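You operate a simulated robot arm through the tools that you are given. There is no shell and no other tool. Be economical: measure what you need, move in short steps, check, and stop when the job is done.

The job below is to be done with a simulated two-armed robot. You get a single attempt, and the scene is never put back.

## Task
Put one of the thick bolts from the low shelf of the air bench on the parts stand shelf. Put the black seal disc from the left stand top on the left stand shelf and the white seal disc on the shelf of the packing stand. Take the notched bracket that says "J21" from the left stand top and leave it on the left stand shelf. Any order will do. Set down upright: notched bracket.

Only the result counts: the job must be done as asked and must still hold three seconds after the hand-in. Knocking over, shifting, dropping, spilling or breaking anything else fails it. Lids that push on must go on centred and level and be pressed home; caps that screw on are set level and turned clockwise until they are tight.

## Robot
Two 7-joint arms with two-finger parallel grippers on one trunk, on a base that drives. Base frame: it is fixed to the floor where the robot stands at the start and does not move with it; the origin is under the middle of the robot, x ahead of it, y to its left, z up. Units: mm, degrees, N and s.
The left shoulder is at the start at [70, 163, 1117], the right one opposite. With the tool pointing down near the work surface each hand reaches from about 100 to 620 mm from the robot's upright axis, wherever it stands, measured 20 degrees to its own side. Places, roughly: left stand shelf [-500, 2700, 300]; notched bracket [-500, 3000, 1000]; parts stand shelf [1100, -1800, 300]; seal disc [-500, 2500, 1000]; shelf of the packing stand [-1500, 4500, 300]. Payload 3.43 kg a hand.
The tool frame of a hand sits at the grasp point between the pads (the TCP): z along the fingers, y along the line on which they close. The tips reach 34 mm beyond it. Largest opening 128 mm; finger width 24, thickness 12; the body of the gripper, 48 by 130 mm, starts 96 mm behind the TCP.
Orientation is that of the tool frame in the base frame, as [roll, pitch, yaw] about the fixed x, y, z axes, in that order (R = Rz(yaw) Ry(pitch) Rx(roll)). With the fingers straight down and closing along the base's y, the tool's x points along the base's -x, its y along +y and its z along -z.

## Interface
- The arms move only by the tool jog_arm. It takes "left_plan", "right_plan" or both (then of equal length, played together; a hand with none holds still); each is a list of rows, each a list of 3 entries, a list of its own where there are three numbers: the opening, from 0 (shut) to 1 (fully open), then the shift along the base's x, y, z in mm, then the turn, a rotation vector about the base's x, y, z in degrees. In form: [[claw, [dx, dy, dz], [ax, ay, az]], ...]. A call has 1 to 20 rows; each row shifts and turns the commanded pose from where the row before left it. Each row takes 0.2 s and may step no farther than 50 mm and 8.6 degrees from the row before; otherwise, or with a gripper value out of range, the whole call is refused. Where a pose cannot be reached the arm comes as near as it can. A force on the tool above 40 N (or 10 N above the force at the start of the call, whichever is more), or a blocked arm, ends the call early, and 0.2 s more pass. Each finger travels about 153 mm/s and halts on what it meets, pressing with about 37 N; the grip force reading is that of the motor and also rises with nothing between the fingers. The clock runs only during rows and for 0.2 s after the last one: add rows that do not move to give the fingers time. The reply holds the time, the measured pose of the TCP, the force on the tool along the base axes, the opening and the grip force, in the units named above and with some noise, with the torque about the TCP (base axes, N m) and any sound that the robot's microphone picked up.
- Cameras (640 x 400 px; columns grow to the right, rows downward): "scene" is now at [104.1, -10.6, 1302.4]; the picture's right is [-0.18, -0.98, 0.00], its down [-0.92, 0.17, -0.36] and it looks along [0.36, -0.07, -0.93] (base axes); focal length 257 px, centre (320, 200). "left" rides on the left gripper at [76, 11, -160] in its tool frame; the picture's right is [-0.15, 0.99, 0.00], its down [-0.88, -0.13, -0.46] and it looks along [-0.45, -0.07, 0.89] (tool axes); focal length 234 px, centre (320, 200). "right" rides on the right gripper at [76, -11, -160] in its tool frame; the picture's right is [0.15, 0.99, 0.00], its down [-0.88, 0.13, -0.46] and it looks along [-0.45, 0.07, 0.89] (tool axes); focal length 234 px, centre (320, 200). There is no depth. A picture from a camera that has moved, and an enlarged one, comes with that camera's place and axes in the base frame and with its lens.
- camera(camera): a new picture of that camera. The clock stands still meanwhile.
- move_column(by): slides the trunk up (or, below 0, down) by that many mm; the arms and the scene camera ride with it, the base frame stays. It gives what a move gives, with no picture.
- roll_base(legs): drives the robot by 1 to 6 legs, each [ahead, left, turn to the left] in mm, mm and degrees, along the robot's own axes; the way and the turn of a leg run together, so that a leg with both is an arc; at most 1500 mm and 180 degrees a leg. The arms and the cameras ride along, it lands a little off, and it stops where it bumps. It gives what a move gives.
- turn_head(pan, tilt): turns the head with the scene camera to pan (to the left, within 86 degrees either way) and tilt (down, from -29 to 69), counted from straight ahead of the robot. It gives what a move gives.
- inspect(camera, box): a new picture of the part [left, top, right, bottom] of that camera's present view, enlarged. The clock stands still meanwhile.
- job_done(): hands the job in; it is judged then, once.

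Go step by step. Nothing tells you exact positions but the pictures and the camera data: compare them with the known pose of the tool, close in by small moves and look again before you grip or let go. The budget is 165 turns and 130 pictures, counting those below and the enlarged ones. Unless the task says otherwise, let go and move clear before handing in.

The tools are called after ">>>" by a JSON object that holds its "method" and its "body". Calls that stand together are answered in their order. jog_arm: Moves the arms, as the interface text tells. Its arguments: {"type":"object","properties":{"left_plan":{"type":"array","items":{"type":"array"}},"right_plan":{"type":"array","items":{"type":"array"}}},"required":[]} The other tools are called the same way: move_column (by) slides the trunk up or down; roll_base (legs) drives the base; turn_head (pan, tilt) turns the head that bears the scene camera; camera (camera) takes a picture; inspect (camera, box) takes an enlarged picture of a part of a camera's view; job_done () hands the job in.

At the start:

```text
time: 0.0
left_eef_pos: [303.5, 194.0, 575.0]
left_orientation: [179.9, 0.1, -179.9]
left_wrist_force: [0.0, -0.1, -0.5]
left_torque: [-0.01, 0.0, 0.01]
left_opening: 127.9
left_grasp_force: 0.0
right_eef_pos: [410.5, -159.8, 531.2]
right_orientation: [-180.0, -0.1, 180.0]
right_wrist_force: [-0.5, 0.1, 0.9]
right_torque: [0.01, -0.02, -0.03]
right_opening: 127.9
right_grasp_force: 0.0
trunk travel left (down, up): [-597.0, 343.0]
robot x, y, heading: [0.6, 3.9, -0.0]
head pan, tilt: [-10.6, 68.8]
```

scene: 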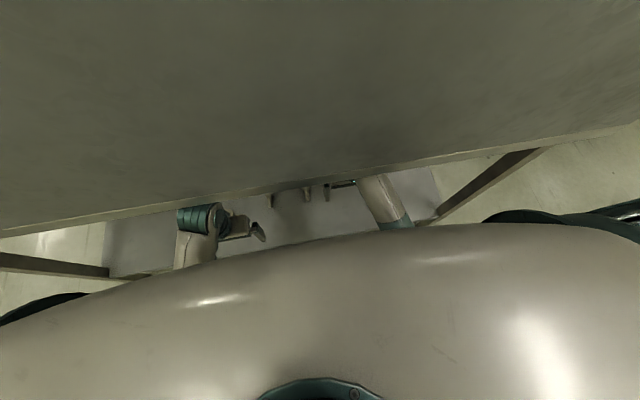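
right: 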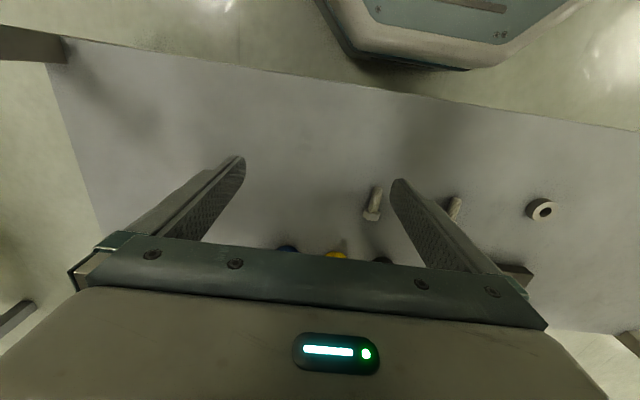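
left: 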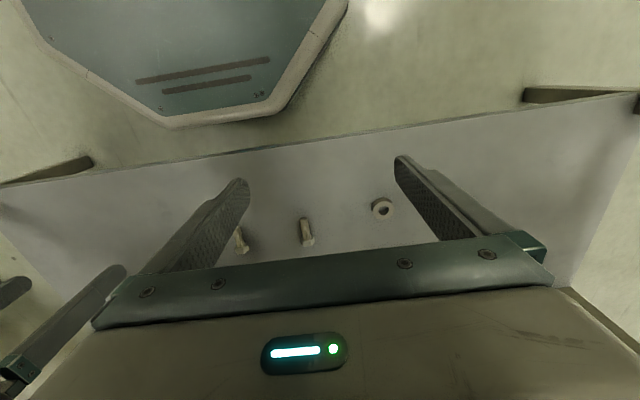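

I see two bolts and a nut on the low shelf, plus coloured items further in. I'll look closer to see which bolts are thick.

>>> {"method": "inspect", "body": {"camera": "left", "box": [190, 170, 430, 280]}}

>>> {"method": "inspect", "body": {"camera": "right", "box": [250, 150, 570, 290]}}

```text
2.67 times, centred on (310, 225) of left
camera zoom: at [228.8, 205.7, 733.7], right [0.15, 0.99, 0.0], down [0.88, -0.13, 0.46], along [0.45, -0.07, -0.89], focal length 624 px, centre (347, 133)
```

zoom: 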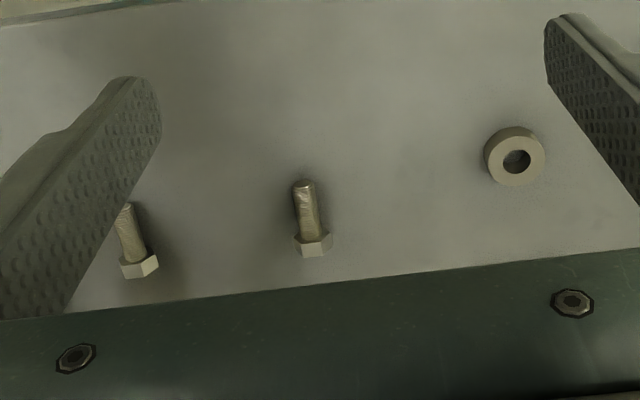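

```text
2.00 times, centred on (410, 220) of right
camera zoom: at [334.5, -170.7, 690.8], right [-0.15, 0.99, 0.0], down [0.88, 0.13, 0.46], along [0.45, 0.07, -0.89], focal length 468 px, centre (140, 160)
```

zoom: 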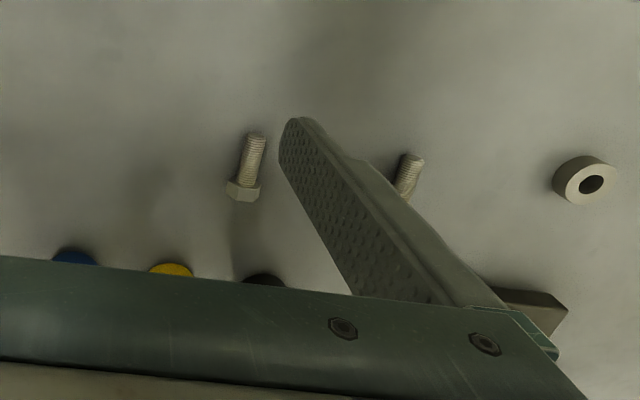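

Two similar bolts lie along x; other things are hidden behind the grippers. I'll tilt both hands forward to look over the whole shelf.

>>> {"method": "jog_arm", "body": {"left_plan": [[1, [0, 0, 0], [0, -8, 0]], [1, [0, 0, 0], [0, -8, 0]], [1, [0, 0, 0], [0, -8, 0]], [1, [0, 0, 0], [0, -8, 0]]], "right_plan": [[1, [0, 0, 0], [0, -8, 0]], [1, [0, 0, 0], [0, -8, 0]], [1, [0, 0, 0], [0, -8, 0]], [1, [0, 0, 0], [0, -8, 0]]]}}

>>> {"method": "camera", "body": {"camera": "left"}}

>>> {"method": "camera", "body": {"camera": "right"}}

```text
time: 1.0
left_eef_pos: [303.7, 194.2, 576.6]
left_orientation: [-180.0, 32.0, 180.0]
left_wrist_force: [-0.1, -1.0, 0.8]
left_torque: [0.01, 0.02, -0.01]
left_opening: 128.1
left_grasp_force: 0.0
right_eef_pos: [412.1, -160.3, 532.2]
right_orientation: [180.0, 32.2, 180.0]
right_wrist_force: [-0.3, 0.6, 0.3]
right_torque: [-0.01, 0.0, -0.03]
right_opening: 128.0
right_grasp_force: 0.1
trunk travel left (down, up): [-597.0, 343.0]
robot x, y, heading: [-1.3, 3.5, -0.2]
head pan, tilt: [-10.6, 68.8]
```

```text
124 pictures are left
camera left: at [155.1, 205.5, 669.0], right [0.12, 0.99, 0.08], down [0.5, -0.13, 0.85], along [0.86, -0.07, -0.51], focal length 234 px, centre (320, 200)
```

left: 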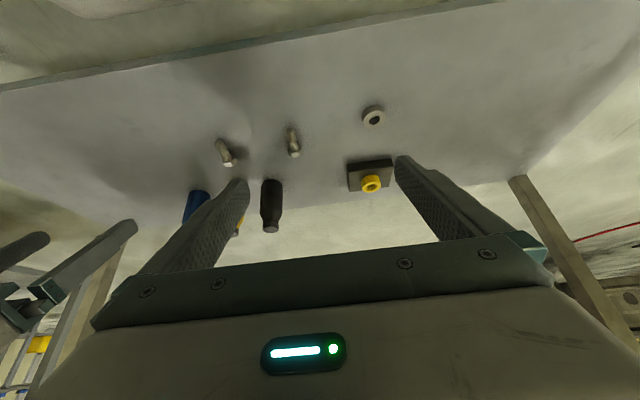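

```text
123 pictures are left
camera right: at [261.3, -171.1, 626.4], right [-0.12, 0.99, -0.08], down [0.5, 0.13, 0.85], along [0.86, 0.07, -0.51], focal length 234 px, centre (320, 200)
```

right: 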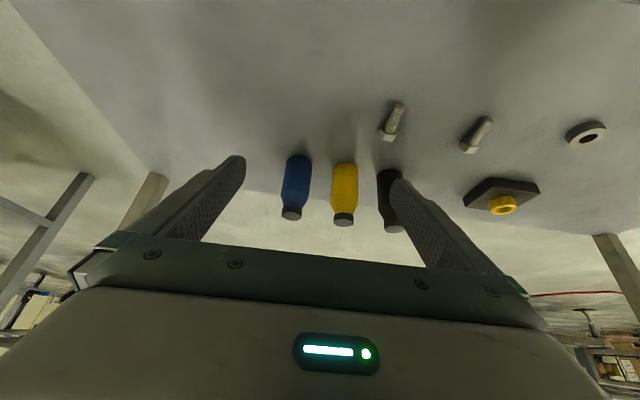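

Only two bolts, both equal and thick; the left one (about [530,124]) is clear of the bottles. I'll lower the trunk and look at the bench edge for clearance.

>>> {"method": "move_column", "body": {"by": -180}}

>>> {"method": "turn_head", "body": {"pan": 0, "tilt": 40}}

>>> {"method": "camera", "body": {"camera": "scene"}}

>>> {"method": "camera", "body": {"camera": "left"}}

```text
time: 3.0
left_eef_pos: [303.4, 195.2, 394.4]
left_orientation: [-180.0, 32.0, 180.0]
left_wrist_force: [-0.8, 0.1, -0.1]
left_torque: [0.01, 0.0, -0.03]
left_opening: 127.8
left_grasp_force: 0.1
right_eef_pos: [410.7, -158.4, 351.3]
right_orientation: [180.0, 32.0, 179.9]
right_wrist_force: [0.0, -0.1, -0.2]
right_torque: [0.0, 0.0, -0.01]
right_opening: 128.0
right_grasp_force: 0.1
trunk travel left (down, up): [-417.0, 523.0]
robot x, y, heading: [-3.3, -2.8, 0.0]
head pan, tilt: [-10.6, 68.8]
```

```text
time: 3.9
left_eef_pos: [304.1, 193.3, 394.5]
left_orientation: [-180.0, 32.0, 179.9]
left_wrist_force: [-0.5, -0.6, 0.8]
left_torque: [0.05, 0.0, -0.01]
left_opening: 128.1
left_grasp_force: 0.0
right_eef_pos: [411.7, -159.7, 351.4]
right_orientation: [-180.0, 32.0, 180.0]
right_wrist_force: [-1.4, 0.2, -0.5]
right_torque: [0.0, 0.01, 0.02]
right_opening: 128.1
right_grasp_force: 0.0
trunk travel left (down, up): [-417.0, 523.0]
robot x, y, heading: [0.1, -2.0, 0.0]
head pan, tilt: [0.0, 40.0]
```

```text
122 pictures are left
camera scene: at [134.0, -0.3, 1158.5], right [0.0, -1.0, 0.0], down [-0.64, 0.0, -0.77], along [0.77, 0.0, -0.64], focal length 257 px, centre (320, 200)
```

scene: 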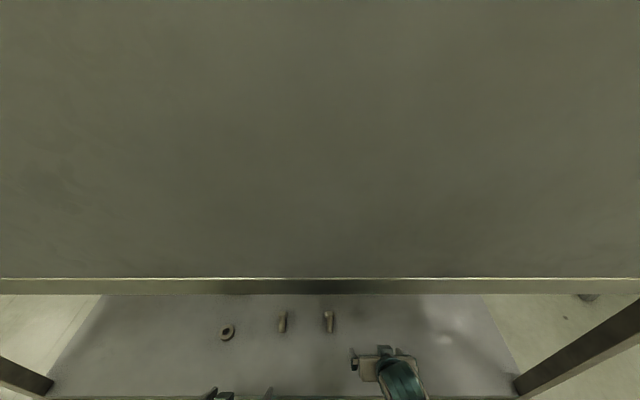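

```text
121 pictures are left
camera left: at [155.9, 205.5, 488.9], right [0.12, 0.99, 0.08], down [0.51, -0.13, 0.85], along [0.85, -0.07, -0.52], focal length 234 px, centre (320, 200)
```

left: 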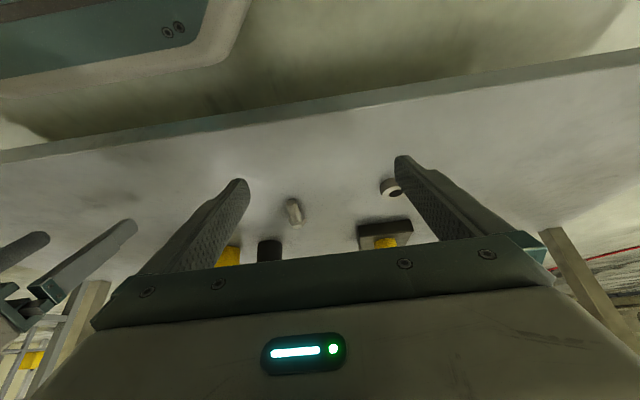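

Top edge is at roughly x 350–400, z 750–800; with the hands tilted forward the bolt can be reached. I pull the right hand back and up, raise the left, then lower the trunk.

>>> {"method": "jog_arm", "body": {"right_plan": [[1, [-45, 0, 0], [0, 0, 0]], [1, [-45, 0, 0], [0, 0, 0]], [1, [-20, 0, 40], [0, 0, 0]], [1, [0, 0, 45], [0, 0, 0]], [1, [0, 0, 45], [0, 0, 0]], [1, [0, 0, 45], [0, 0, 0]]], "left_plan": [[1, [0, 0, 0], [0, 0, 0]], [1, [0, 0, 0], [0, 0, 0]], [1, [0, 0, 40], [0, 0, 0]], [1, [0, 0, 40], [0, 0, 0]], [1, [0, 0, 40], [0, 0, 0]], [1, [0, 0, 40], [0, 0, 0]]]}}

>>> {"method": "move_column", "body": {"by": -150}}

>>> {"method": "jog_arm", "body": {"left_plan": [[1, [40, -20, 0], [0, 0, 0]], [1, [40, -20, 0], [0, 0, 0]], [1, [40, -20, -10], [0, 0, 0]], [1, [40, -10, -10], [0, 0, 0]], [1, [0, 0, 0], [0, 0, 0]]]}}

>>> {"method": "camera", "body": {"camera": "left"}}

```text
time: 5.3
left_eef_pos: [342.3, 176.5, 469.5]
left_orientation: [180.0, 32.0, -180.0]
left_wrist_force: [-0.1, 0.0, 0.2]
left_torque: [-0.01, -0.02, 0.05]
left_opening: 127.9
left_grasp_force: 0.1
left hand out of reach, approached as far as the arm can: row 4, 5, 6
right_eef_pos: [326.9, -138.9, 473.1]
right_orientation: [-180.0, 32.0, -180.0]
right_wrist_force: [0.3, 0.5, -0.5]
right_torque: [0.0, 0.01, 0.02]
right_opening: 128.2
right_grasp_force: 0.0
right hand out of reach, approached as far as the arm can: row 5, 6
trunk travel left (down, up): [-417.0, 523.0]
robot x, y, heading: [0.9, -0.2, -0.1]
head pan, tilt: [0.0, 40.0]
```

```text
time: 7.1
left_eef_pos: [344.8, 177.3, 319.7]
left_orientation: [179.9, 32.0, 180.0]
left_wrist_force: [0.1, -0.3, -0.4]
left_torque: [0.0, 0.03, -0.02]
left_opening: 127.9
left_grasp_force: 0.0
right_eef_pos: [327.0, -138.0, 323.0]
right_orientation: [179.9, 32.0, -179.9]
right_wrist_force: [0.8, -0.1, -0.1]
right_torque: [0.01, 0.0, -0.02]
right_opening: 128.1
right_grasp_force: 0.0
trunk travel left (down, up): [-267.0, 673.0]
robot x, y, heading: [-0.7, -3.3, -0.0]
head pan, tilt: [0.0, 40.0]
```

```text
time: 8.2
left_eef_pos: [507.1, 104.8, 305.3]
left_orientation: [-179.9, 32.5, -179.9]
left_wrist_force: [-13.3, -0.9, 20.3]
left_torque: [1.04, 0.28, 0.75]
left_opening: 127.3
left_grasp_force: 0.0
right_eef_pos: [325.9, -138.1, 323.5]
right_orientation: [180.0, 32.2, -179.9]
right_wrist_force: [0.2, -0.9, 0.0]
right_torque: [0.04, -0.02, 0.01]
right_opening: 127.9
right_grasp_force: 0.1
trunk travel left (down, up): [-267.0, 673.0]
robot x, y, heading: [-3.9, 0.6, 0.2]
head pan, tilt: [0.0, 40.0]
stopped in row 5 (left hand): the force on the tool passed its limit (the readings are from after the stop); the commanded pose is now the measured one
```

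```text
120 pictures are left
camera left: at [356.8, 116.7, 398.0], right [0.12, 0.99, 0.08], down [0.5, -0.13, 0.86], along [0.86, -0.07, -0.51], focal length 234 px, centre (320, 200)
```

left: 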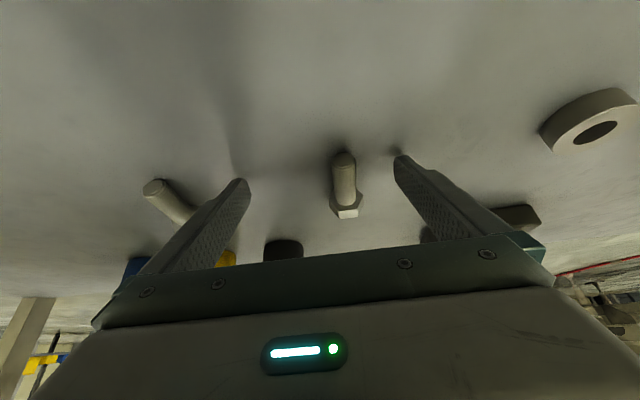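

The left fingertips touched the shelf lightly; bolt centre line is at y≈126. I lift a little, centre over the shaft and close.

>>> {"method": "jog_arm", "body": {"left_plan": [[1, [-4, 0, 10], [0, 0, 0]], [1, [8, 11, 0], [0, 0, 0]], [1, [8, 10, 0], [0, 0, 0]], [1, [0, 0, -3], [0, 0, 0]], [1, [0, 0, 0], [0, 0, 0]]]}}

>>> {"method": "camera", "body": {"camera": "left"}}

```text
time: 9.4
left_eef_pos: [518.6, 127.0, 310.3]
left_orientation: [180.0, 32.2, -179.9]
left_wrist_force: [-0.7, -0.1, 0.4]
left_torque: [0.0, -0.01, 0.01]
left_opening: 127.8
left_grasp_force: 0.0
right_eef_pos: [326.1, -137.0, 322.8]
right_orientation: [-179.9, 32.0, 179.9]
right_wrist_force: [-0.6, 0.0, -0.7]
right_torque: [0.02, 0.0, 0.03]
right_opening: 128.2
right_grasp_force: 0.1
trunk travel left (down, up): [-267.0, 673.0]
robot x, y, heading: [0.7, -0.9, 0.2]
head pan, tilt: [0.0, 40.0]
```

```text
119 pictures are left
camera left: at [370.0, 137.6, 403.4], right [0.12, 0.99, 0.08], down [0.5, -0.13, 0.86], along [0.86, -0.07, -0.51], focal length 234 px, centre (320, 200)
```

left: 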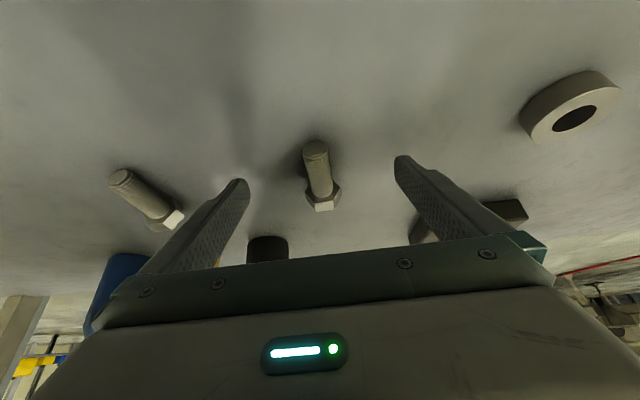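

Bolt is between the fingertips. Lower a hair and close.

>>> {"method": "jog_arm", "body": {"left_plan": [[1, [2, 0, -3], [0, 0, 0]], [0.6, [0, 0, 0], [0, 0, 0]], [0.3, [0, 0, 0], [0, 0, 0]], [0, [0, 0, 0], [0, 0, 0]], [0, [0, 0, 0], [0, 0, 0]], [0, [0, 0, 0], [0, 0, 0]]]}}

>>> {"method": "camera", "body": {"camera": "left"}}

```text
time: 10.8
left_eef_pos: [520.7, 126.8, 307.4]
left_orientation: [-180.0, 32.1, -179.9]
left_wrist_force: [-0.2, -0.5, 1.3]
left_torque: [-0.05, -0.03, -0.05]
left_opening: 17.8
left_grasp_force: 37.2
right_eef_pos: [326.5, -138.0, 323.8]
right_orientation: [179.9, 32.0, 180.0]
right_wrist_force: [-0.5, -1.0, -0.6]
right_torque: [-0.01, 0.0, 0.02]
right_opening: 127.9
right_grasp_force: 0.1
trunk travel left (down, up): [-267.0, 673.0]
robot x, y, heading: [-5.2, -0.6, 0.3]
head pan, tilt: [0.0, 40.0]
```

```text
118 pictures are left
camera left: at [371.9, 137.6, 400.5], right [0.12, 0.99, 0.08], down [0.5, -0.13, 0.86], along [0.86, -0.07, -0.51], focal length 234 px, centre (320, 200)
```

left: 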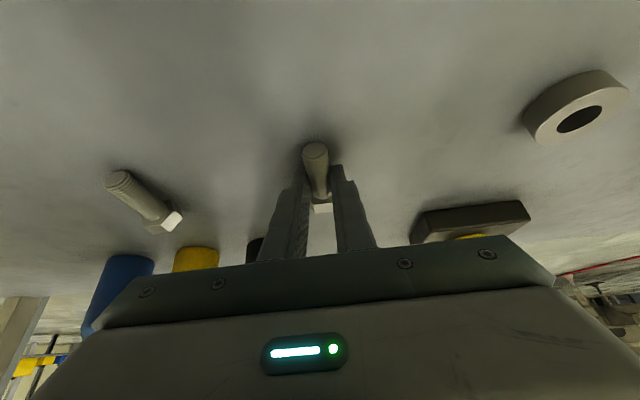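

Gripped at 17.8 mm. I lift it and back the base straight out.

>>> {"method": "jog_arm", "body": {"left_plan": [[0, [0, 0, 15], [0, 0, 0]], [0, [0, 0, 20], [0, 0, 0]], [0, [0, 0, 0], [0, 0, 0]]]}}

>>> {"method": "roll_base", "body": {"legs": [[-450, 0, 0]]}}

>>> {"method": "camera", "body": {"camera": "left"}}

>>> {"method": "turn_head", "body": {"pan": -60, "tilt": 15}}

>>> {"method": "camera", "body": {"camera": "scene"}}

```text
time: 11.6
left_eef_pos: [521.4, 126.5, 340.5]
left_orientation: [180.0, 32.2, -180.0]
left_wrist_force: [0.2, 0.0, -2.5]
left_torque: [-0.02, 0.05, -0.03]
left_opening: 17.9
left_grasp_force: 37.0
right_eef_pos: [327.9, -139.5, 322.9]
right_orientation: [-180.0, 31.9, -179.9]
right_wrist_force: [-0.2, 0.5, 0.4]
right_torque: [0.0, 0.0, 0.01]
right_opening: 128.1
right_grasp_force: 0.0
trunk travel left (down, up): [-267.0, 673.0]
robot x, y, heading: [-3.0, -0.8, 0.4]
head pan, tilt: [0.0, 40.0]
```

```text
time: 14.3
left_eef_pos: [79.0, 126.9, 341.1]
left_orientation: [-179.9, 32.2, -180.0]
left_wrist_force: [0.5, 0.2, -2.2]
left_torque: [0.01, 0.03, -0.02]
left_opening: 18.0
left_grasp_force: 37.7
right_eef_pos: [-115.5, -138.0, 323.0]
right_orientation: [179.9, 32.0, 180.0]
right_wrist_force: [0.0, -0.2, 0.8]
right_torque: [0.01, -0.03, -0.01]
right_opening: 128.0
right_grasp_force: 0.1
trunk travel left (down, up): [-267.0, 673.0]
robot x, y, heading: [-440.3, -2.7, 0.1]
head pan, tilt: [0.0, 40.0]
```

```text
117 pictures are left
camera left: at [-69.4, 137.7, 435.0], right [0.12, 0.99, 0.08], down [0.5, -0.13, 0.86], along [0.86, -0.07, -0.51], focal length 234 px, centre (320, 200)
```

left: 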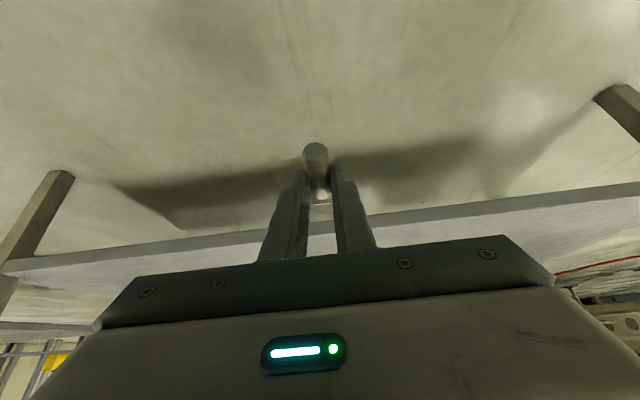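

```text
time: 15.6
left_eef_pos: [79.4, 127.2, 341.2]
left_orientation: [180.0, 32.2, -180.0]
left_wrist_force: [-0.3, -0.2, -1.9]
left_torque: [0.01, 0.05, 0.01]
left_opening: 17.9
left_grasp_force: 36.7
right_eef_pos: [-115.0, -138.3, 321.7]
right_orientation: [180.0, 32.1, -180.0]
right_wrist_force: [-0.1, 0.2, -0.5]
right_torque: [-0.01, 0.04, 0.0]
right_opening: 128.2
right_grasp_force: 0.1
trunk travel left (down, up): [-267.0, 673.0]
robot x, y, heading: [-446.8, -1.0, -0.2]
head pan, tilt: [-60.0, 15.0]
```

```text
116 pictures are left
camera scene: at [-346.8, -81.3, 1048.1], right [-0.87, -0.5, 0.0], down [-0.13, 0.22, -0.97], along [0.48, -0.84, -0.26], focal length 257 px, centre (320, 200)
```

scene: 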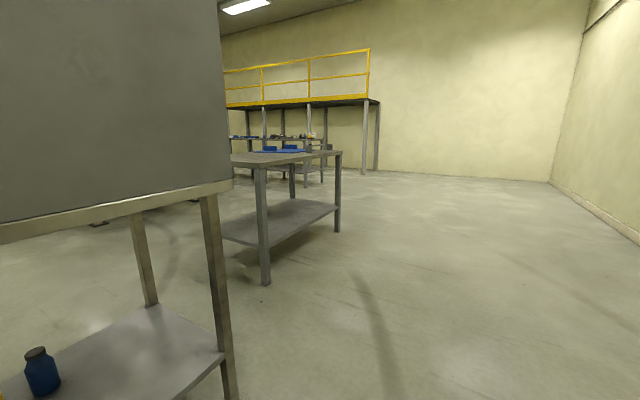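

The bolt is held. The parts stand is on the right, its front side at about x≈780, y −1290..−2390; I strafe right and stop in front of it.

>>> {"method": "roll_base", "body": {"legs": [[0, -1000, 0], [0, -800, 0], [450, 0, 0]]}}

>>> {"method": "turn_head", "body": {"pan": 0, "tilt": 35}}

>>> {"method": "camera", "body": {"camera": "scene"}}

>>> {"method": "camera", "body": {"camera": "left"}}

```text
time: 27.1
left_eef_pos: [547.1, -1686.7, 341.9]
left_orientation: [180.0, 32.2, -179.7]
left_wrist_force: [0.9, -1.3, -2.2]
left_torque: [-0.03, 0.0, 0.01]
left_opening: 17.7
left_grasp_force: 36.9
right_eef_pos: [354.2, -1953.3, 321.4]
right_orientation: [179.9, 32.0, -179.6]
right_wrist_force: [0.2, -1.1, 0.2]
right_torque: [0.0, 0.0, 0.02]
right_opening: 127.8
right_grasp_force: 0.1
trunk travel left (down, up): [-267.0, 673.0]
robot x, y, heading: [29.1, -1818.9, 0.4]
head pan, tilt: [-60.0, 15.0]
```

```text
time: 28.4
left_eef_pos: [547.2, -1687.5, 340.8]
left_orientation: [-180.0, 32.2, -179.6]
left_wrist_force: [-0.2, -0.5, -2.2]
left_torque: [0.0, 0.05, 0.01]
left_opening: 17.9
left_grasp_force: 37.1
right_eef_pos: [354.9, -1953.1, 323.4]
right_orientation: [180.0, 32.0, -179.6]
right_wrist_force: [-0.5, -0.2, 0.8]
right_torque: [0.02, -0.01, 0.01]
right_opening: 128.0
right_grasp_force: 0.0
trunk travel left (down, up): [-267.0, 673.0]
robot x, y, heading: [25.5, -1819.0, 0.7]
head pan, tilt: [0.0, 35.0]
```

```text
115 pictures are left
camera scene: at [163.1, -1816.7, 1016.1], right [0.01, -1.0, 0.0], down [-0.57, 0.0, -0.82], along [0.82, 0.01, -0.57], focal length 257 px, centre (320, 200)
```

scene: 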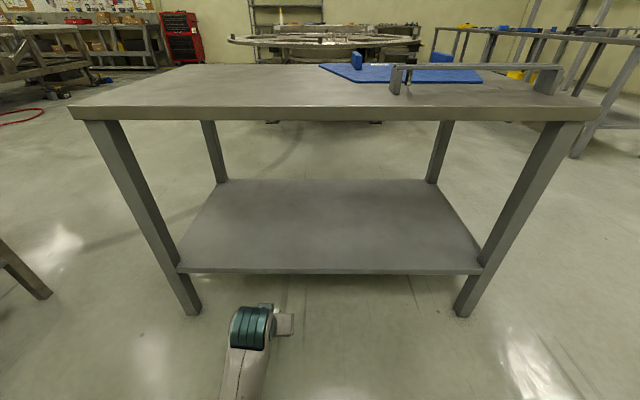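

```text
114 pictures are left
camera left: at [398.3, -1676.9, 434.9], right [0.12, 0.99, 0.08], down [0.5, -0.13, 0.85], along [0.86, -0.06, -0.51], focal length 234 px, centre (320, 200)
```

left: 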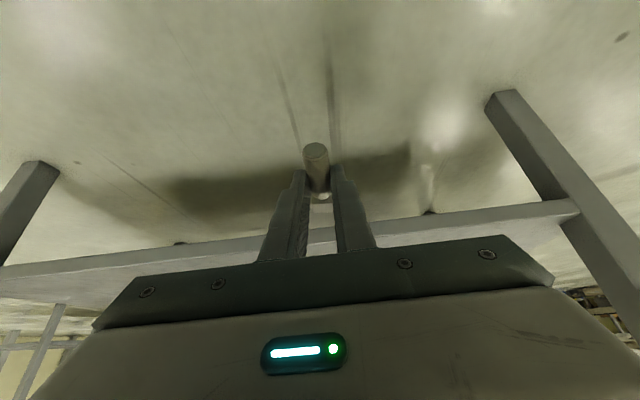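

The shelf is empty, its surface around z 285–300. I raise the trunk 60 and drive in under the top.

>>> {"method": "move_column", "body": {"by": 60}}

>>> {"method": "roll_base", "body": {"legs": [[370, 0, 0]]}}

>>> {"method": "camera", "body": {"camera": "left"}}

>>> {"method": "camera", "body": {"camera": "right"}}

```text
time: 29.4
left_eef_pos: [546.7, -1686.6, 401.7]
left_orientation: [-179.9, 32.2, -179.6]
left_wrist_force: [-0.2, -0.5, -1.1]
left_torque: [0.01, 0.0, -0.02]
left_opening: 17.6
left_grasp_force: 36.6
right_eef_pos: [354.4, -1953.1, 382.9]
right_orientation: [179.9, 31.9, -179.7]
right_wrist_force: [0.1, 0.5, 0.3]
right_torque: [-0.01, -0.01, -0.02]
right_opening: 128.0
right_grasp_force: 0.1
trunk travel left (down, up): [-327.0, 613.0]
robot x, y, heading: [26.1, -1817.8, 0.6]
head pan, tilt: [0.0, 35.0]
```

```text
time: 31.8
left_eef_pos: [915.5, -1678.7, 400.9]
left_orientation: [179.9, 32.2, -179.2]
left_wrist_force: [-0.3, 0.0, -2.7]
left_torque: [0.02, 0.01, 0.01]
left_opening: 17.7
left_grasp_force: 37.3
right_eef_pos: [724.5, -1947.5, 383.5]
right_orientation: [180.0, 32.0, -179.2]
right_wrist_force: [-0.1, -0.2, -0.6]
right_torque: [0.01, -0.04, 0.03]
right_opening: 128.0
right_grasp_force: 0.0
trunk travel left (down, up): [-327.0, 613.0]
robot x, y, heading: [395.0, -1810.8, 0.8]
head pan, tilt: [0.0, 35.0]
```

```text
113 pictures are left
camera left: at [766.6, -1670.3, 494.8], right [0.11, 0.99, 0.08], down [0.5, -0.12, 0.85], along [0.86, -0.05, -0.51], focal length 234 px, centre (320, 200)
```

left: 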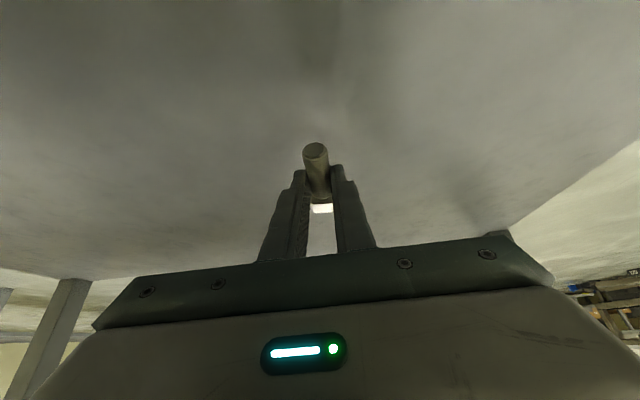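

```text
112 pictures are left
camera right: at [575.2, -1960.2, 477.4], right [-0.14, 0.99, -0.08], down [0.5, 0.14, 0.85], along [0.85, 0.08, -0.52], focal length 234 px, centre (320, 200)
```

right: 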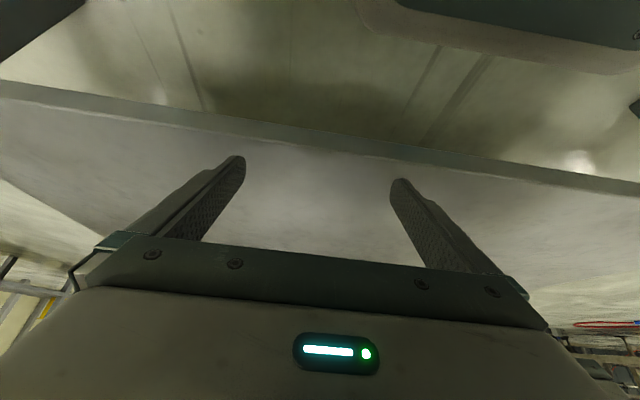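

Shelf is clear below the bolt. Lowering gently until contact.

>>> {"method": "jog_arm", "body": {"left_plan": [[0, [0, 0, -20], [0, 0, 0]], [0, [0, 0, -12], [0, 0, 0]], [0, [0, 0, -5], [0, 0, 0]], [0, [0, 0, -5], [0, 0, 0]], [0, [0, 0, -5], [0, 0, 0]], [0, [0, 0, -4], [0, 0, 0]], [0, [0, 0, -4], [0, 0, 0]]]}}

>>> {"method": "camera", "body": {"camera": "left"}}

```text
time: 33.4
left_eef_pos: [914.9, -1679.1, 346.7]
left_orientation: [-179.9, 32.1, -179.2]
left_wrist_force: [1.0, 0.8, -2.2]
left_torque: [0.05, 0.04, -0.03]
left_opening: 18.1
left_grasp_force: 37.1
right_eef_pos: [724.8, -1947.4, 382.3]
right_orientation: [180.0, 32.0, -179.2]
right_wrist_force: [-0.2, 0.1, -0.2]
right_torque: [0.01, -0.01, -0.02]
right_opening: 127.8
right_grasp_force: 0.1
trunk travel left (down, up): [-327.0, 613.0]
robot x, y, heading: [393.5, -1810.7, 1.1]
head pan, tilt: [0.0, 35.0]
```

```text
111 pictures are left
camera left: at [766.5, -1670.0, 439.8], right [0.11, 0.99, 0.08], down [0.5, -0.12, 0.85], along [0.86, -0.05, -0.51], focal length 234 px, centre (320, 200)
```

left: 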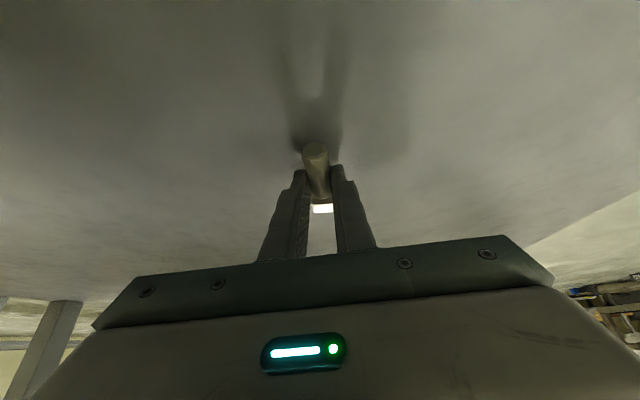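

>>> {"method": "jog_arm", "body": {"left_plan": [[0, [0, 0, -4], [0, 0, 0]], [0, [0, 0, -4], [0, 0, 0]], [0, [0, 0, -3], [0, 0, 0]], [0, [0, 0, -3], [0, 0, 0]], [0, [0, 0, -3], [0, 0, 0]], [0, [0, 0, -3], [0, 0, 0]], [0, [0, 0, 0], [0, 0, 0]]]}}

>>> {"method": "camera", "body": {"camera": "left"}}

```text
time: 34.6
left_eef_pos: [918.6, -1680.0, 335.0]
left_orientation: [-179.8, 33.1, -179.1]
left_wrist_force: [-1.0, 1.3, 15.0]
left_torque: [0.02, 0.33, 0.0]
left_opening: 17.8
left_grasp_force: 37.6
right_eef_pos: [725.4, -1947.2, 383.5]
right_orientation: [180.0, 32.1, -179.2]
right_wrist_force: [-0.7, -0.7, -0.3]
right_torque: [0.02, -0.03, -0.04]
right_opening: 127.5
right_grasp_force: 0.1
trunk travel left (down, up): [-327.0, 613.0]
robot x, y, heading: [394.8, -1815.5, 1.1]
head pan, tilt: [0.0, 35.0]
stopped in row 6 (left hand): the force on the tool passed its limit (the readings are from after the stop); the commanded pose is now the measured one
```

```text
110 pictures are left
camera left: at [767.9, -1670.3, 426.2], right [0.11, 0.99, 0.08], down [0.49, -0.12, 0.86], along [0.87, -0.06, -0.5], focal length 234 px, centre (320, 200)
```

left: 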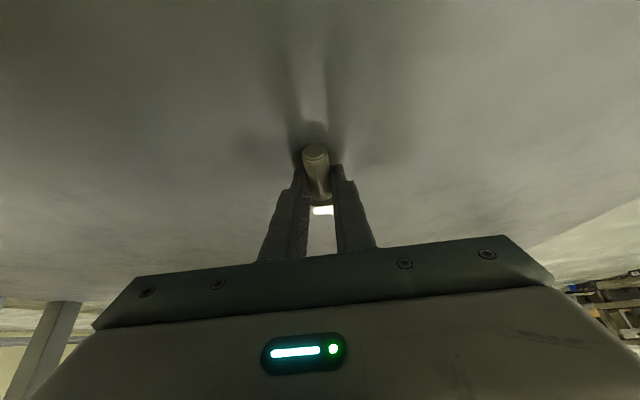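

The bolt rests on the shelf. Opening, then lifting clear.

>>> {"method": "jog_arm", "body": {"left_plan": [[0, [0, 0, 1], [0, 0, 0]], [0.2, [0, 0, 0], [0, 0, 0]], [0.4, [0, 0, 0], [0, 0, 0]], [0.5, [0, 0, 0], [0, 0, 0]], [0.5, [-5, 0, 20], [0, 0, 0]], [0.5, [-5, 0, 25], [0, 0, 0]], [0.5, [0, 0, 0], [0, 0, 0]]]}}

>>> {"method": "camera", "body": {"camera": "left"}}

```text
time: 36.2
left_eef_pos: [906.4, -1678.0, 377.4]
left_orientation: [180.0, 32.6, -179.1]
left_wrist_force: [0.6, 0.0, -0.5]
left_torque: [0.0, -0.01, 0.0]
left_opening: 64.1
left_grasp_force: 0.1
right_eef_pos: [724.4, -1946.5, 383.2]
right_orientation: [-180.0, 32.0, -179.2]
right_wrist_force: [-0.2, -0.7, -0.5]
right_torque: [-0.02, 0.02, -0.04]
right_opening: 128.0
right_grasp_force: 0.1
trunk travel left (down, up): [-327.0, 613.0]
robot x, y, heading: [396.3, -1813.6, 1.0]
head pan, tilt: [0.0, 35.0]
```

```text
109 pictures are left
camera left: at [757.4, -1668.9, 469.7], right [0.11, 0.99, 0.08], down [0.5, -0.12, 0.86], along [0.86, -0.05, -0.51], focal length 234 px, centre (320, 200)
```

left: 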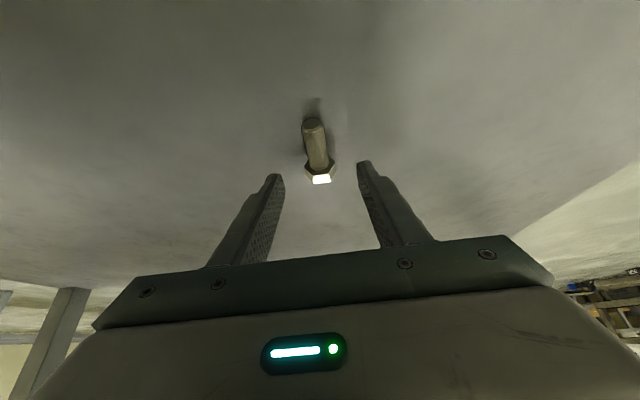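

Bolt done. I back out, return toward the start and look left for the left stand.

>>> {"method": "roll_base", "body": {"legs": [[-840, 0, 0], [0, 1500, 0]]}}

>>> {"method": "move_column", "body": {"by": 350}}

>>> {"method": "turn_head", "body": {"pan": 80, "tilt": 15}}

>>> {"method": "camera", "body": {"camera": "scene"}}

```text
time: 47.8
left_eef_pos: [13.2, -175.7, 376.1]
left_orientation: [180.0, 32.7, -177.8]
left_wrist_force: [0.2, 0.9, -0.5]
left_torque: [0.04, 0.01, 0.02]
left_opening: 64.3
left_grasp_force: 0.1
right_eef_pos: [-163.3, -449.1, 382.2]
right_orientation: [-180.0, 32.1, -177.8]
right_wrist_force: [0.7, -0.4, -0.1]
right_torque: [0.01, 0.04, 0.01]
right_opening: 128.0
right_grasp_force: 0.1
trunk travel left (down, up): [-327.0, 613.0]
robot x, y, heading: [-495.3, -325.3, 2.2]
head pan, tilt: [0.0, 35.0]
```

```text
time: 51.2
left_eef_pos: [13.7, -175.2, 727.1]
left_orientation: [180.0, 32.8, -177.8]
left_wrist_force: [0.7, 0.2, -0.8]
left_torque: [0.01, -0.02, 0.01]
left_opening: 63.8
left_grasp_force: 0.1
right_eef_pos: [-163.9, -449.1, 732.7]
right_orientation: [-180.0, 31.9, -177.8]
right_wrist_force: [0.6, 0.4, -0.3]
right_torque: [0.02, 0.01, 0.01]
right_opening: 128.2
right_grasp_force: 0.1
trunk travel left (down, up): [-677.0, 263.0]
robot x, y, heading: [-497.9, -322.2, 2.3]
head pan, tilt: [0.0, 35.0]
```

```text
time: 52.7
left_eef_pos: [13.4, -176.2, 728.2]
left_orientation: [-180.0, 32.8, -177.8]
left_wrist_force: [-0.5, -0.4, -0.1]
left_torque: [0.0, -0.04, -0.01]
left_opening: 64.1
left_grasp_force: 0.1
right_eef_pos: [-163.4, -450.2, 732.6]
right_orientation: [-179.9, 32.0, -177.8]
right_wrist_force: [0.2, -0.1, 0.3]
right_torque: [-0.02, 0.01, 0.0]
right_opening: 128.0
right_grasp_force: 0.1
trunk travel left (down, up): [-677.0, 263.0]
robot x, y, heading: [-495.9, -324.4, 2.2]
head pan, tilt: [80.0, 15.0]
```

```text
108 pictures are left
camera scene: at [-434.1, -229.2, 1458.1], right [0.99, -0.14, 0.0], down [-0.04, -0.26, -0.97], along [0.13, 0.96, -0.26], focal length 257 px, centre (320, 200)
```

scene: 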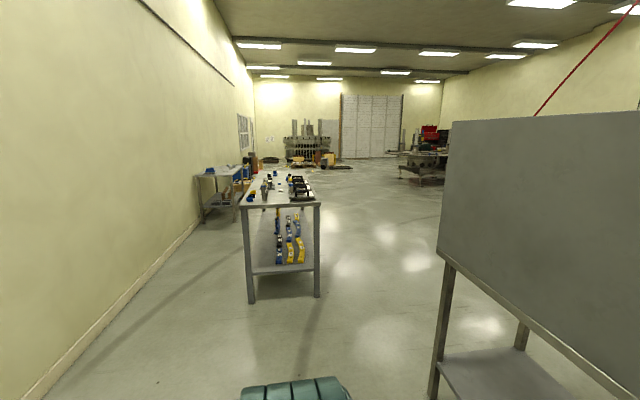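

The left stand runs along y (x −782..−185, from y≈1780), its long open side facing +x. Let me zoom in on its top and shelf.

>>> {"method": "inspect", "body": {"camera": "scene", "box": [180, 140, 340, 240]}}

```text
4.00 times, centred on (260, 190) of scene
camera zoom: at [-434.1, -229.2, 1458.1], right [0.99, -0.14, 0.0], down [-0.04, -0.26, -0.97], along [0.13, 0.96, -0.26], focal length 1027 px, centre (560, 240)
```

zoom: 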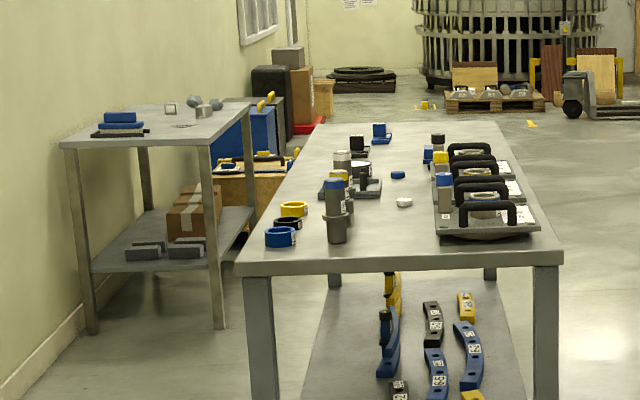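

I'll drive round to the +x side of the stand and face it, then look.

>>> {"method": "roll_base", "body": {"legs": [[0, 1500, 0], [0, 60, -2.2], [1250, 0, 0], [0, 1400, 0], [0, 0, 180]]}}

>>> {"method": "move_column", "body": {"by": 100}}

>>> {"method": "turn_head", "body": {"pan": 0, "tilt": 25}}

>>> {"method": "camera", "body": {"camera": "scene"}}

```text
time: 80.3
left_eef_pos: [183.1, 2474.8, 727.5]
left_orientation: [180.0, 32.8, -1.4]
left_wrist_force: [-0.4, 0.0, 0.0]
left_torque: [0.03, 0.01, 0.03]
left_opening: 64.1
left_grasp_force: 0.1
right_eef_pos: [376.3, 2737.9, 733.0]
right_orientation: [180.0, 32.0, -1.4]
right_wrist_force: [0.0, -0.1, 0.0]
right_torque: [-0.01, 0.01, 0.0]
right_opening: 128.2
right_grasp_force: 0.0
trunk travel left (down, up): [-677.0, 263.0]
robot x, y, heading: [698.8, 2593.9, 178.7]
head pan, tilt: [80.0, 15.0]
```

```text
time: 81.7
left_eef_pos: [182.2, 2474.9, 828.5]
left_orientation: [179.9, 32.7, -1.5]
left_wrist_force: [0.3, 0.6, -0.8]
left_torque: [-0.01, 0.0, 0.02]
left_opening: 64.0
left_grasp_force: 0.1
right_eef_pos: [376.8, 2737.4, 831.7]
right_orientation: [180.0, 32.0, -1.4]
right_wrist_force: [0.0, 0.3, 0.4]
right_torque: [0.0, 0.02, 0.02]
right_opening: 128.0
right_grasp_force: 0.2
trunk travel left (down, up): [-777.0, 163.0]
robot x, y, heading: [701.2, 2592.8, 178.8]
head pan, tilt: [80.0, 15.0]
```

```text
time: 83.2
left_eef_pos: [181.9, 2475.1, 828.9]
left_orientation: [-180.0, 32.8, -1.3]
left_wrist_force: [-0.4, -0.6, -0.4]
left_torque: [0.03, -0.05, -0.01]
left_opening: 64.0
left_grasp_force: 0.1
right_eef_pos: [376.9, 2737.0, 832.0]
right_orientation: [179.9, 31.9, -1.4]
right_wrist_force: [0.2, -0.1, 0.6]
right_torque: [0.02, -0.01, -0.01]
right_opening: 127.9
right_grasp_force: 0.2
trunk travel left (down, up): [-777.0, 163.0]
robot x, y, heading: [703.0, 2590.4, 178.5]
head pan, tilt: [0.0, 25.0]
```

```text
106 pictures are left
camera scene: at [556.7, 2594.2, 1541.9], right [0.02, 1.0, 0.0], down [0.42, -0.01, -0.91], along [-0.91, 0.02, -0.42], focal length 257 px, centre (320, 200)
```

scene: 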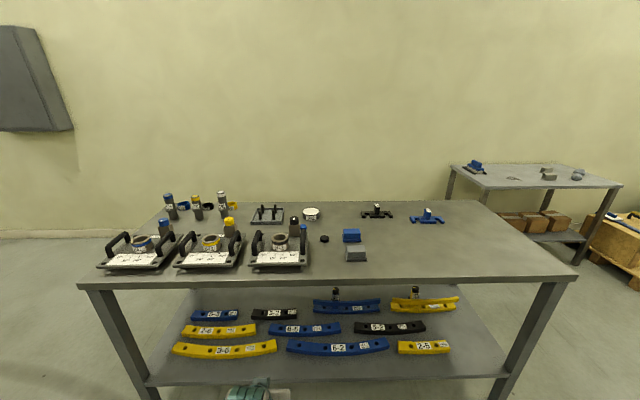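

>>> {"method": "inspect", "body": {"camera": "scene", "box": [90, 185, 280, 285]}}

>>> {"method": "inspect", "body": {"camera": "scene", "box": [250, 190, 450, 280]}}

>>> {"method": "inspect", "body": {"camera": "scene", "box": [140, 280, 500, 400]}}

```text
3.37 times, centred on (185, 235) of scene
camera zoom: at [556.7, 2594.2, 1541.9], right [0.02, 1.0, 0.0], down [0.42, -0.01, -0.91], along [-0.91, 0.02, -0.42], focal length 865 px, centre (775, 82)
```

zoom: 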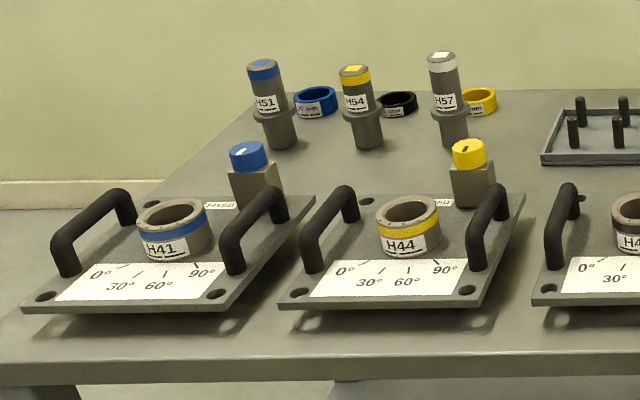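

```text
3.20 times, centred on (350, 235) of scene
camera zoom: at [556.7, 2594.2, 1541.9], right [0.02, 1.0, 0.0], down [0.42, -0.01, -0.91], along [-0.91, 0.02, -0.42], focal length 822 px, centre (224, 88)
```

zoom: 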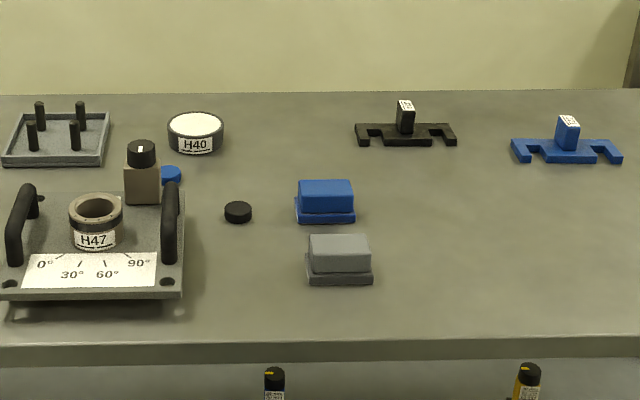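

```text
1.78 times, centred on (320, 340) of scene
camera zoom: at [556.7, 2594.2, 1541.9], right [0.02, 1.0, 0.0], down [0.42, -0.01, -0.91], along [-0.91, 0.02, -0.42], focal length 457 px, centre (320, -49)
```

zoom: 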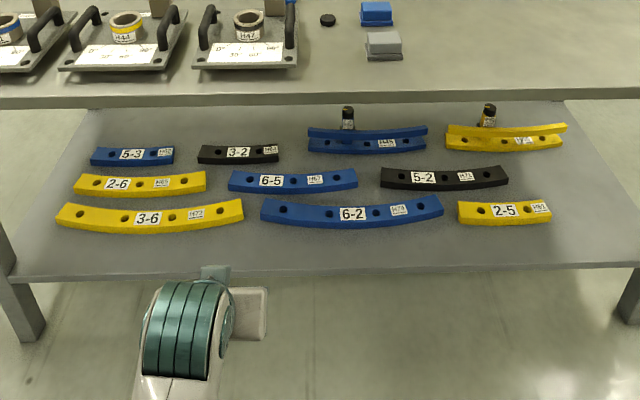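

Black disc at about [−443, 2636], brackets at about [−672, 2927] (black) and [−614, 3181] (blue). I zoom in on their labels.

>>> {"method": "inspect", "body": {"camera": "scene", "box": [355, 200, 395, 225]}}

>>> {"method": "inspect", "body": {"camera": "scene", "box": [405, 205, 445, 230]}}

```text
16.00 times, centred on (375, 212) of scene
camera zoom: at [556.7, 2594.2, 1541.9], right [0.02, 1.0, 0.0], down [0.42, -0.01, -0.91], along [-0.91, 0.02, -0.42], focal length 4109 px, centre (-560, 0)
```

zoom: 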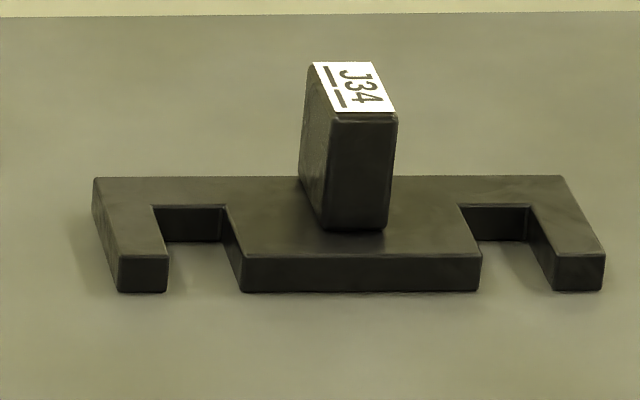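

```text
16.00 times, centred on (425, 218) of scene
camera zoom: at [556.7, 2594.2, 1541.9], right [0.02, 1.0, 0.0], down [0.42, -0.01, -0.91], along [-0.91, 0.02, -0.42], focal length 4109 px, centre (-1360, -80)
```

zoom: 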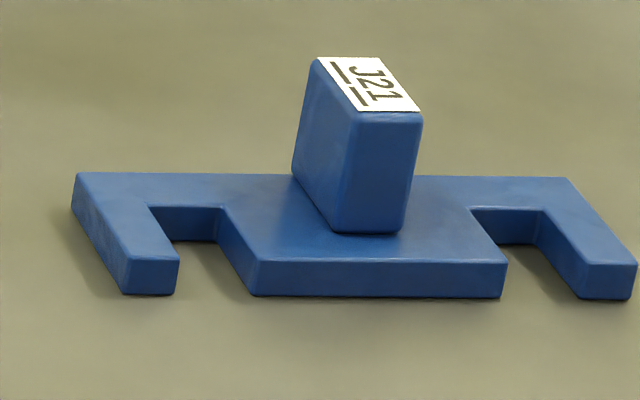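

J21 is the blue bracket. I raise the trunk fully to bring the hands above the table and find the white disc.

>>> {"method": "move_column", "body": {"by": 160}}

>>> {"method": "roll_base", "body": {"legs": [[250, 0, 1.3]]}}

>>> {"method": "turn_head", "body": {"pan": 20, "tilt": 40}}

>>> {"method": "camera", "body": {"camera": "scene"}}

```text
time: 85.0
left_eef_pos: [182.4, 2476.3, 987.1]
left_orientation: [-180.0, 32.9, -1.4]
left_wrist_force: [0.1, -0.2, 0.2]
left_torque: [-0.01, 0.0, 0.01]
left_opening: 63.8
left_grasp_force: 0.1
right_eef_pos: [374.5, 2737.4, 992.6]
right_orientation: [-180.0, 32.1, -1.5]
right_wrist_force: [0.5, -0.5, 0.0]
right_torque: [0.02, 0.01, 0.02]
right_opening: 127.9
right_grasp_force: 0.1
trunk travel left (down, up): [-937.0, 3.0]
robot x, y, heading: [696.9, 2591.9, 178.9]
head pan, tilt: [0.0, 25.0]
```

```text
time: 86.8
left_eef_pos: [-67.0, 2469.5, 988.7]
left_orientation: [180.0, 32.9, -0.3]
left_wrist_force: [0.5, -0.3, -0.6]
left_torque: [-0.01, -0.01, -0.03]
left_opening: 64.1
left_grasp_force: 0.0
right_eef_pos: [122.2, 2734.5, 992.3]
right_orientation: [-179.9, 32.0, -0.1]
right_wrist_force: [-0.4, 0.5, -0.7]
right_torque: [0.03, 0.0, 0.02]
right_opening: 127.9
right_grasp_force: 0.1
trunk travel left (down, up): [-937.0, 3.0]
robot x, y, heading: [445.1, 2595.6, 180.0]
head pan, tilt: [0.0, 25.0]
```

```text
time: 87.7
left_eef_pos: [-67.8, 2467.4, 985.8]
left_orientation: [-180.0, 32.6, -0.2]
left_wrist_force: [-0.6, -0.2, 1.2]
left_torque: [0.05, -0.04, -0.02]
left_opening: 64.1
left_grasp_force: 0.1
right_eef_pos: [120.0, 2733.6, 992.8]
right_orientation: [-179.9, 32.1, -0.2]
right_wrist_force: [0.5, -0.3, 0.2]
right_torque: [-0.02, -0.02, 0.01]
right_opening: 128.0
right_grasp_force: 0.1
trunk travel left (down, up): [-937.0, 3.0]
robot x, y, heading: [447.3, 2593.7, 179.8]
head pan, tilt: [20.0, 40.0]
```

```text
100 pictures are left
camera scene: at [316.1, 2565.7, 1678.6], right [-0.34, 0.94, 0.0], down [0.6, 0.22, -0.77], along [-0.72, -0.26, -0.64], focal length 257 px, centre (320, 200)
```

scene: 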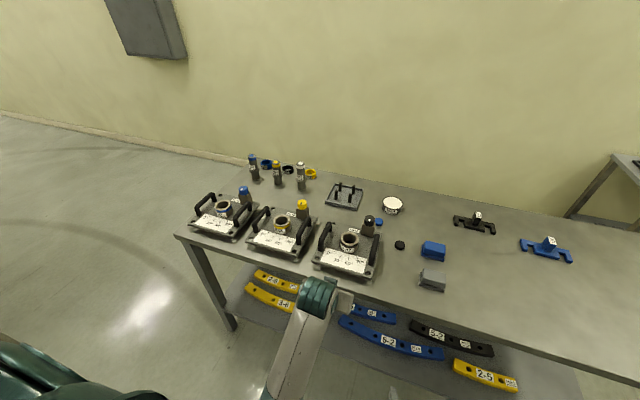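

>>> {"method": "inspect", "body": {"camera": "scene", "box": [230, 150, 450, 290]}}

>>> {"method": "camera", "body": {"camera": "left"}}

```text
2.86 times, centred on (340, 220) of scene
camera zoom: at [316.1, 2565.7, 1678.6], right [-0.34, 0.94, 0.0], down [0.6, 0.22, -0.77], along [-0.72, -0.26, -0.64], focal length 734 px, centre (263, 143)
```

zoom: 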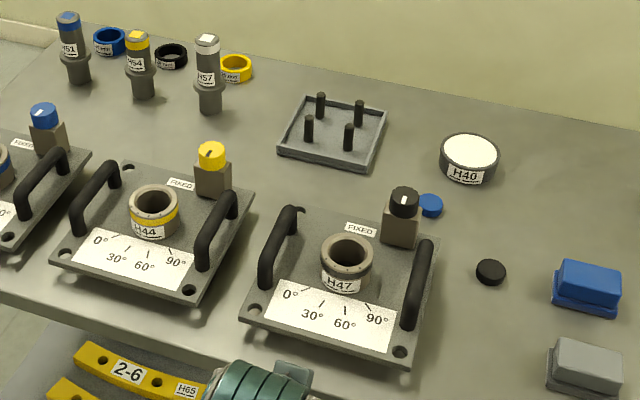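

```text
98 pictures are left
camera left: at [83.4, 2456.5, 1079.8], right [-0.13, -0.99, 0.08], down [-0.49, 0.13, 0.86], along [-0.86, 0.07, -0.5], focal length 234 px, centre (320, 200)
```

left: 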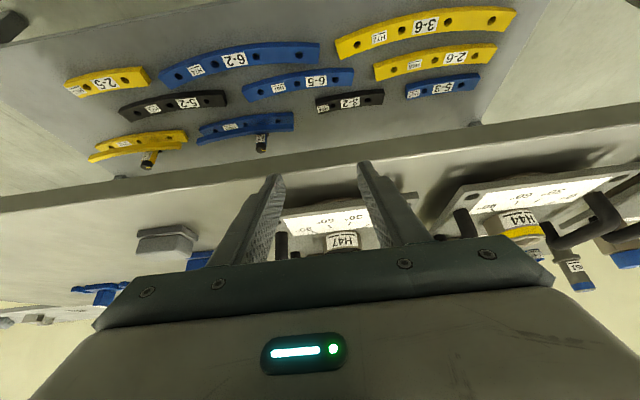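

White disc must be hidden behind the yellow-knob tower (~[−485, 2230]). I raise the left hand and drive to y≈2430 for both discs.

>>> {"method": "jog_arm", "body": {"left_plan": [[0.5, [0, 0, 40], [0, 0, 0]], [0.5, [0, 0, 40], [0, 0, 0]], [0.5, [0, 0, 30], [0, 0, 0]]]}}

>>> {"method": "roll_base", "body": {"legs": [[0, 165, 0], [200, 0, 0]]}}

>>> {"method": "camera", "body": {"camera": "scene"}}

>>> {"method": "camera", "body": {"camera": "left"}}

```text
time: 88.7
left_eef_pos: [-61.2, 2437.7, 1082.1]
left_orientation: [175.2, 31.7, -2.3]
left_wrist_force: [0.4, 0.2, -0.2]
left_torque: [0.0, -0.01, 0.03]
left_opening: 64.0
left_grasp_force: 0.1
right_eef_pos: [120.2, 2734.0, 992.5]
right_orientation: [-179.9, 31.9, -0.1]
right_wrist_force: [0.0, 0.3, -0.1]
right_torque: [0.02, -0.03, -0.04]
right_opening: 127.9
right_grasp_force: 0.1
trunk travel left (down, up): [-937.0, 3.0]
robot x, y, heading: [444.8, 2598.1, 179.8]
head pan, tilt: [20.0, 40.0]
stopped in row 3 (left hand): the arm was blocked; the commanded pose is now the measured one
```

```text
time: 91.3
left_eef_pos: [-263.1, 2269.1, 1082.8]
left_orientation: [175.2, 31.6, -2.0]
left_wrist_force: [-1.0, -1.0, 0.1]
left_torque: [-0.02, 0.01, 0.01]
left_opening: 64.0
left_grasp_force: 0.0
right_eef_pos: [-83.5, 2566.3, 993.0]
right_orientation: [-180.0, 32.0, 0.1]
right_wrist_force: [-0.2, 0.5, -0.8]
right_torque: [0.0, 0.0, 0.01]
right_opening: 127.8
right_grasp_force: 0.1
trunk travel left (down, up): [-937.0, 3.0]
robot x, y, heading: [244.2, 2428.0, -179.5]
head pan, tilt: [20.0, 40.0]
```

```text
97 pictures are left
camera scene: at [114.1, 2398.7, 1678.8], right [-0.34, 0.94, 0.0], down [0.6, 0.22, -0.77], along [-0.72, -0.26, -0.64], focal length 257 px, centre (320, 200)
```

scene: 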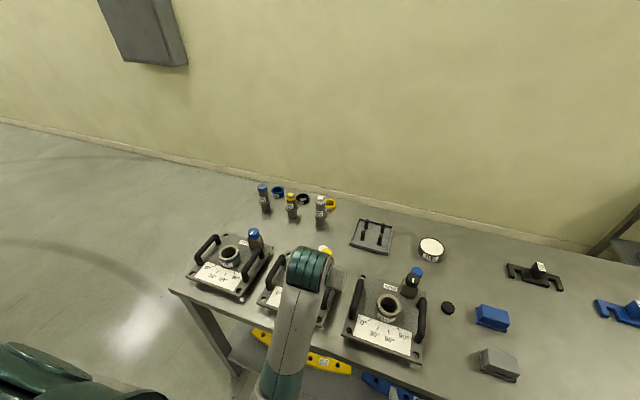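

```text
96 pictures are left
camera left: at [-114.0, 2266.0, 1178.1], right [-0.12, -0.98, 0.15], down [-0.51, 0.19, 0.84], along [-0.85, 0.02, -0.52], focal length 234 px, centre (320, 200)
```

left: 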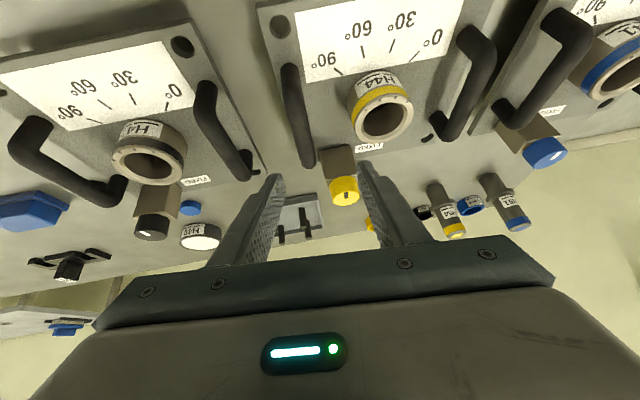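

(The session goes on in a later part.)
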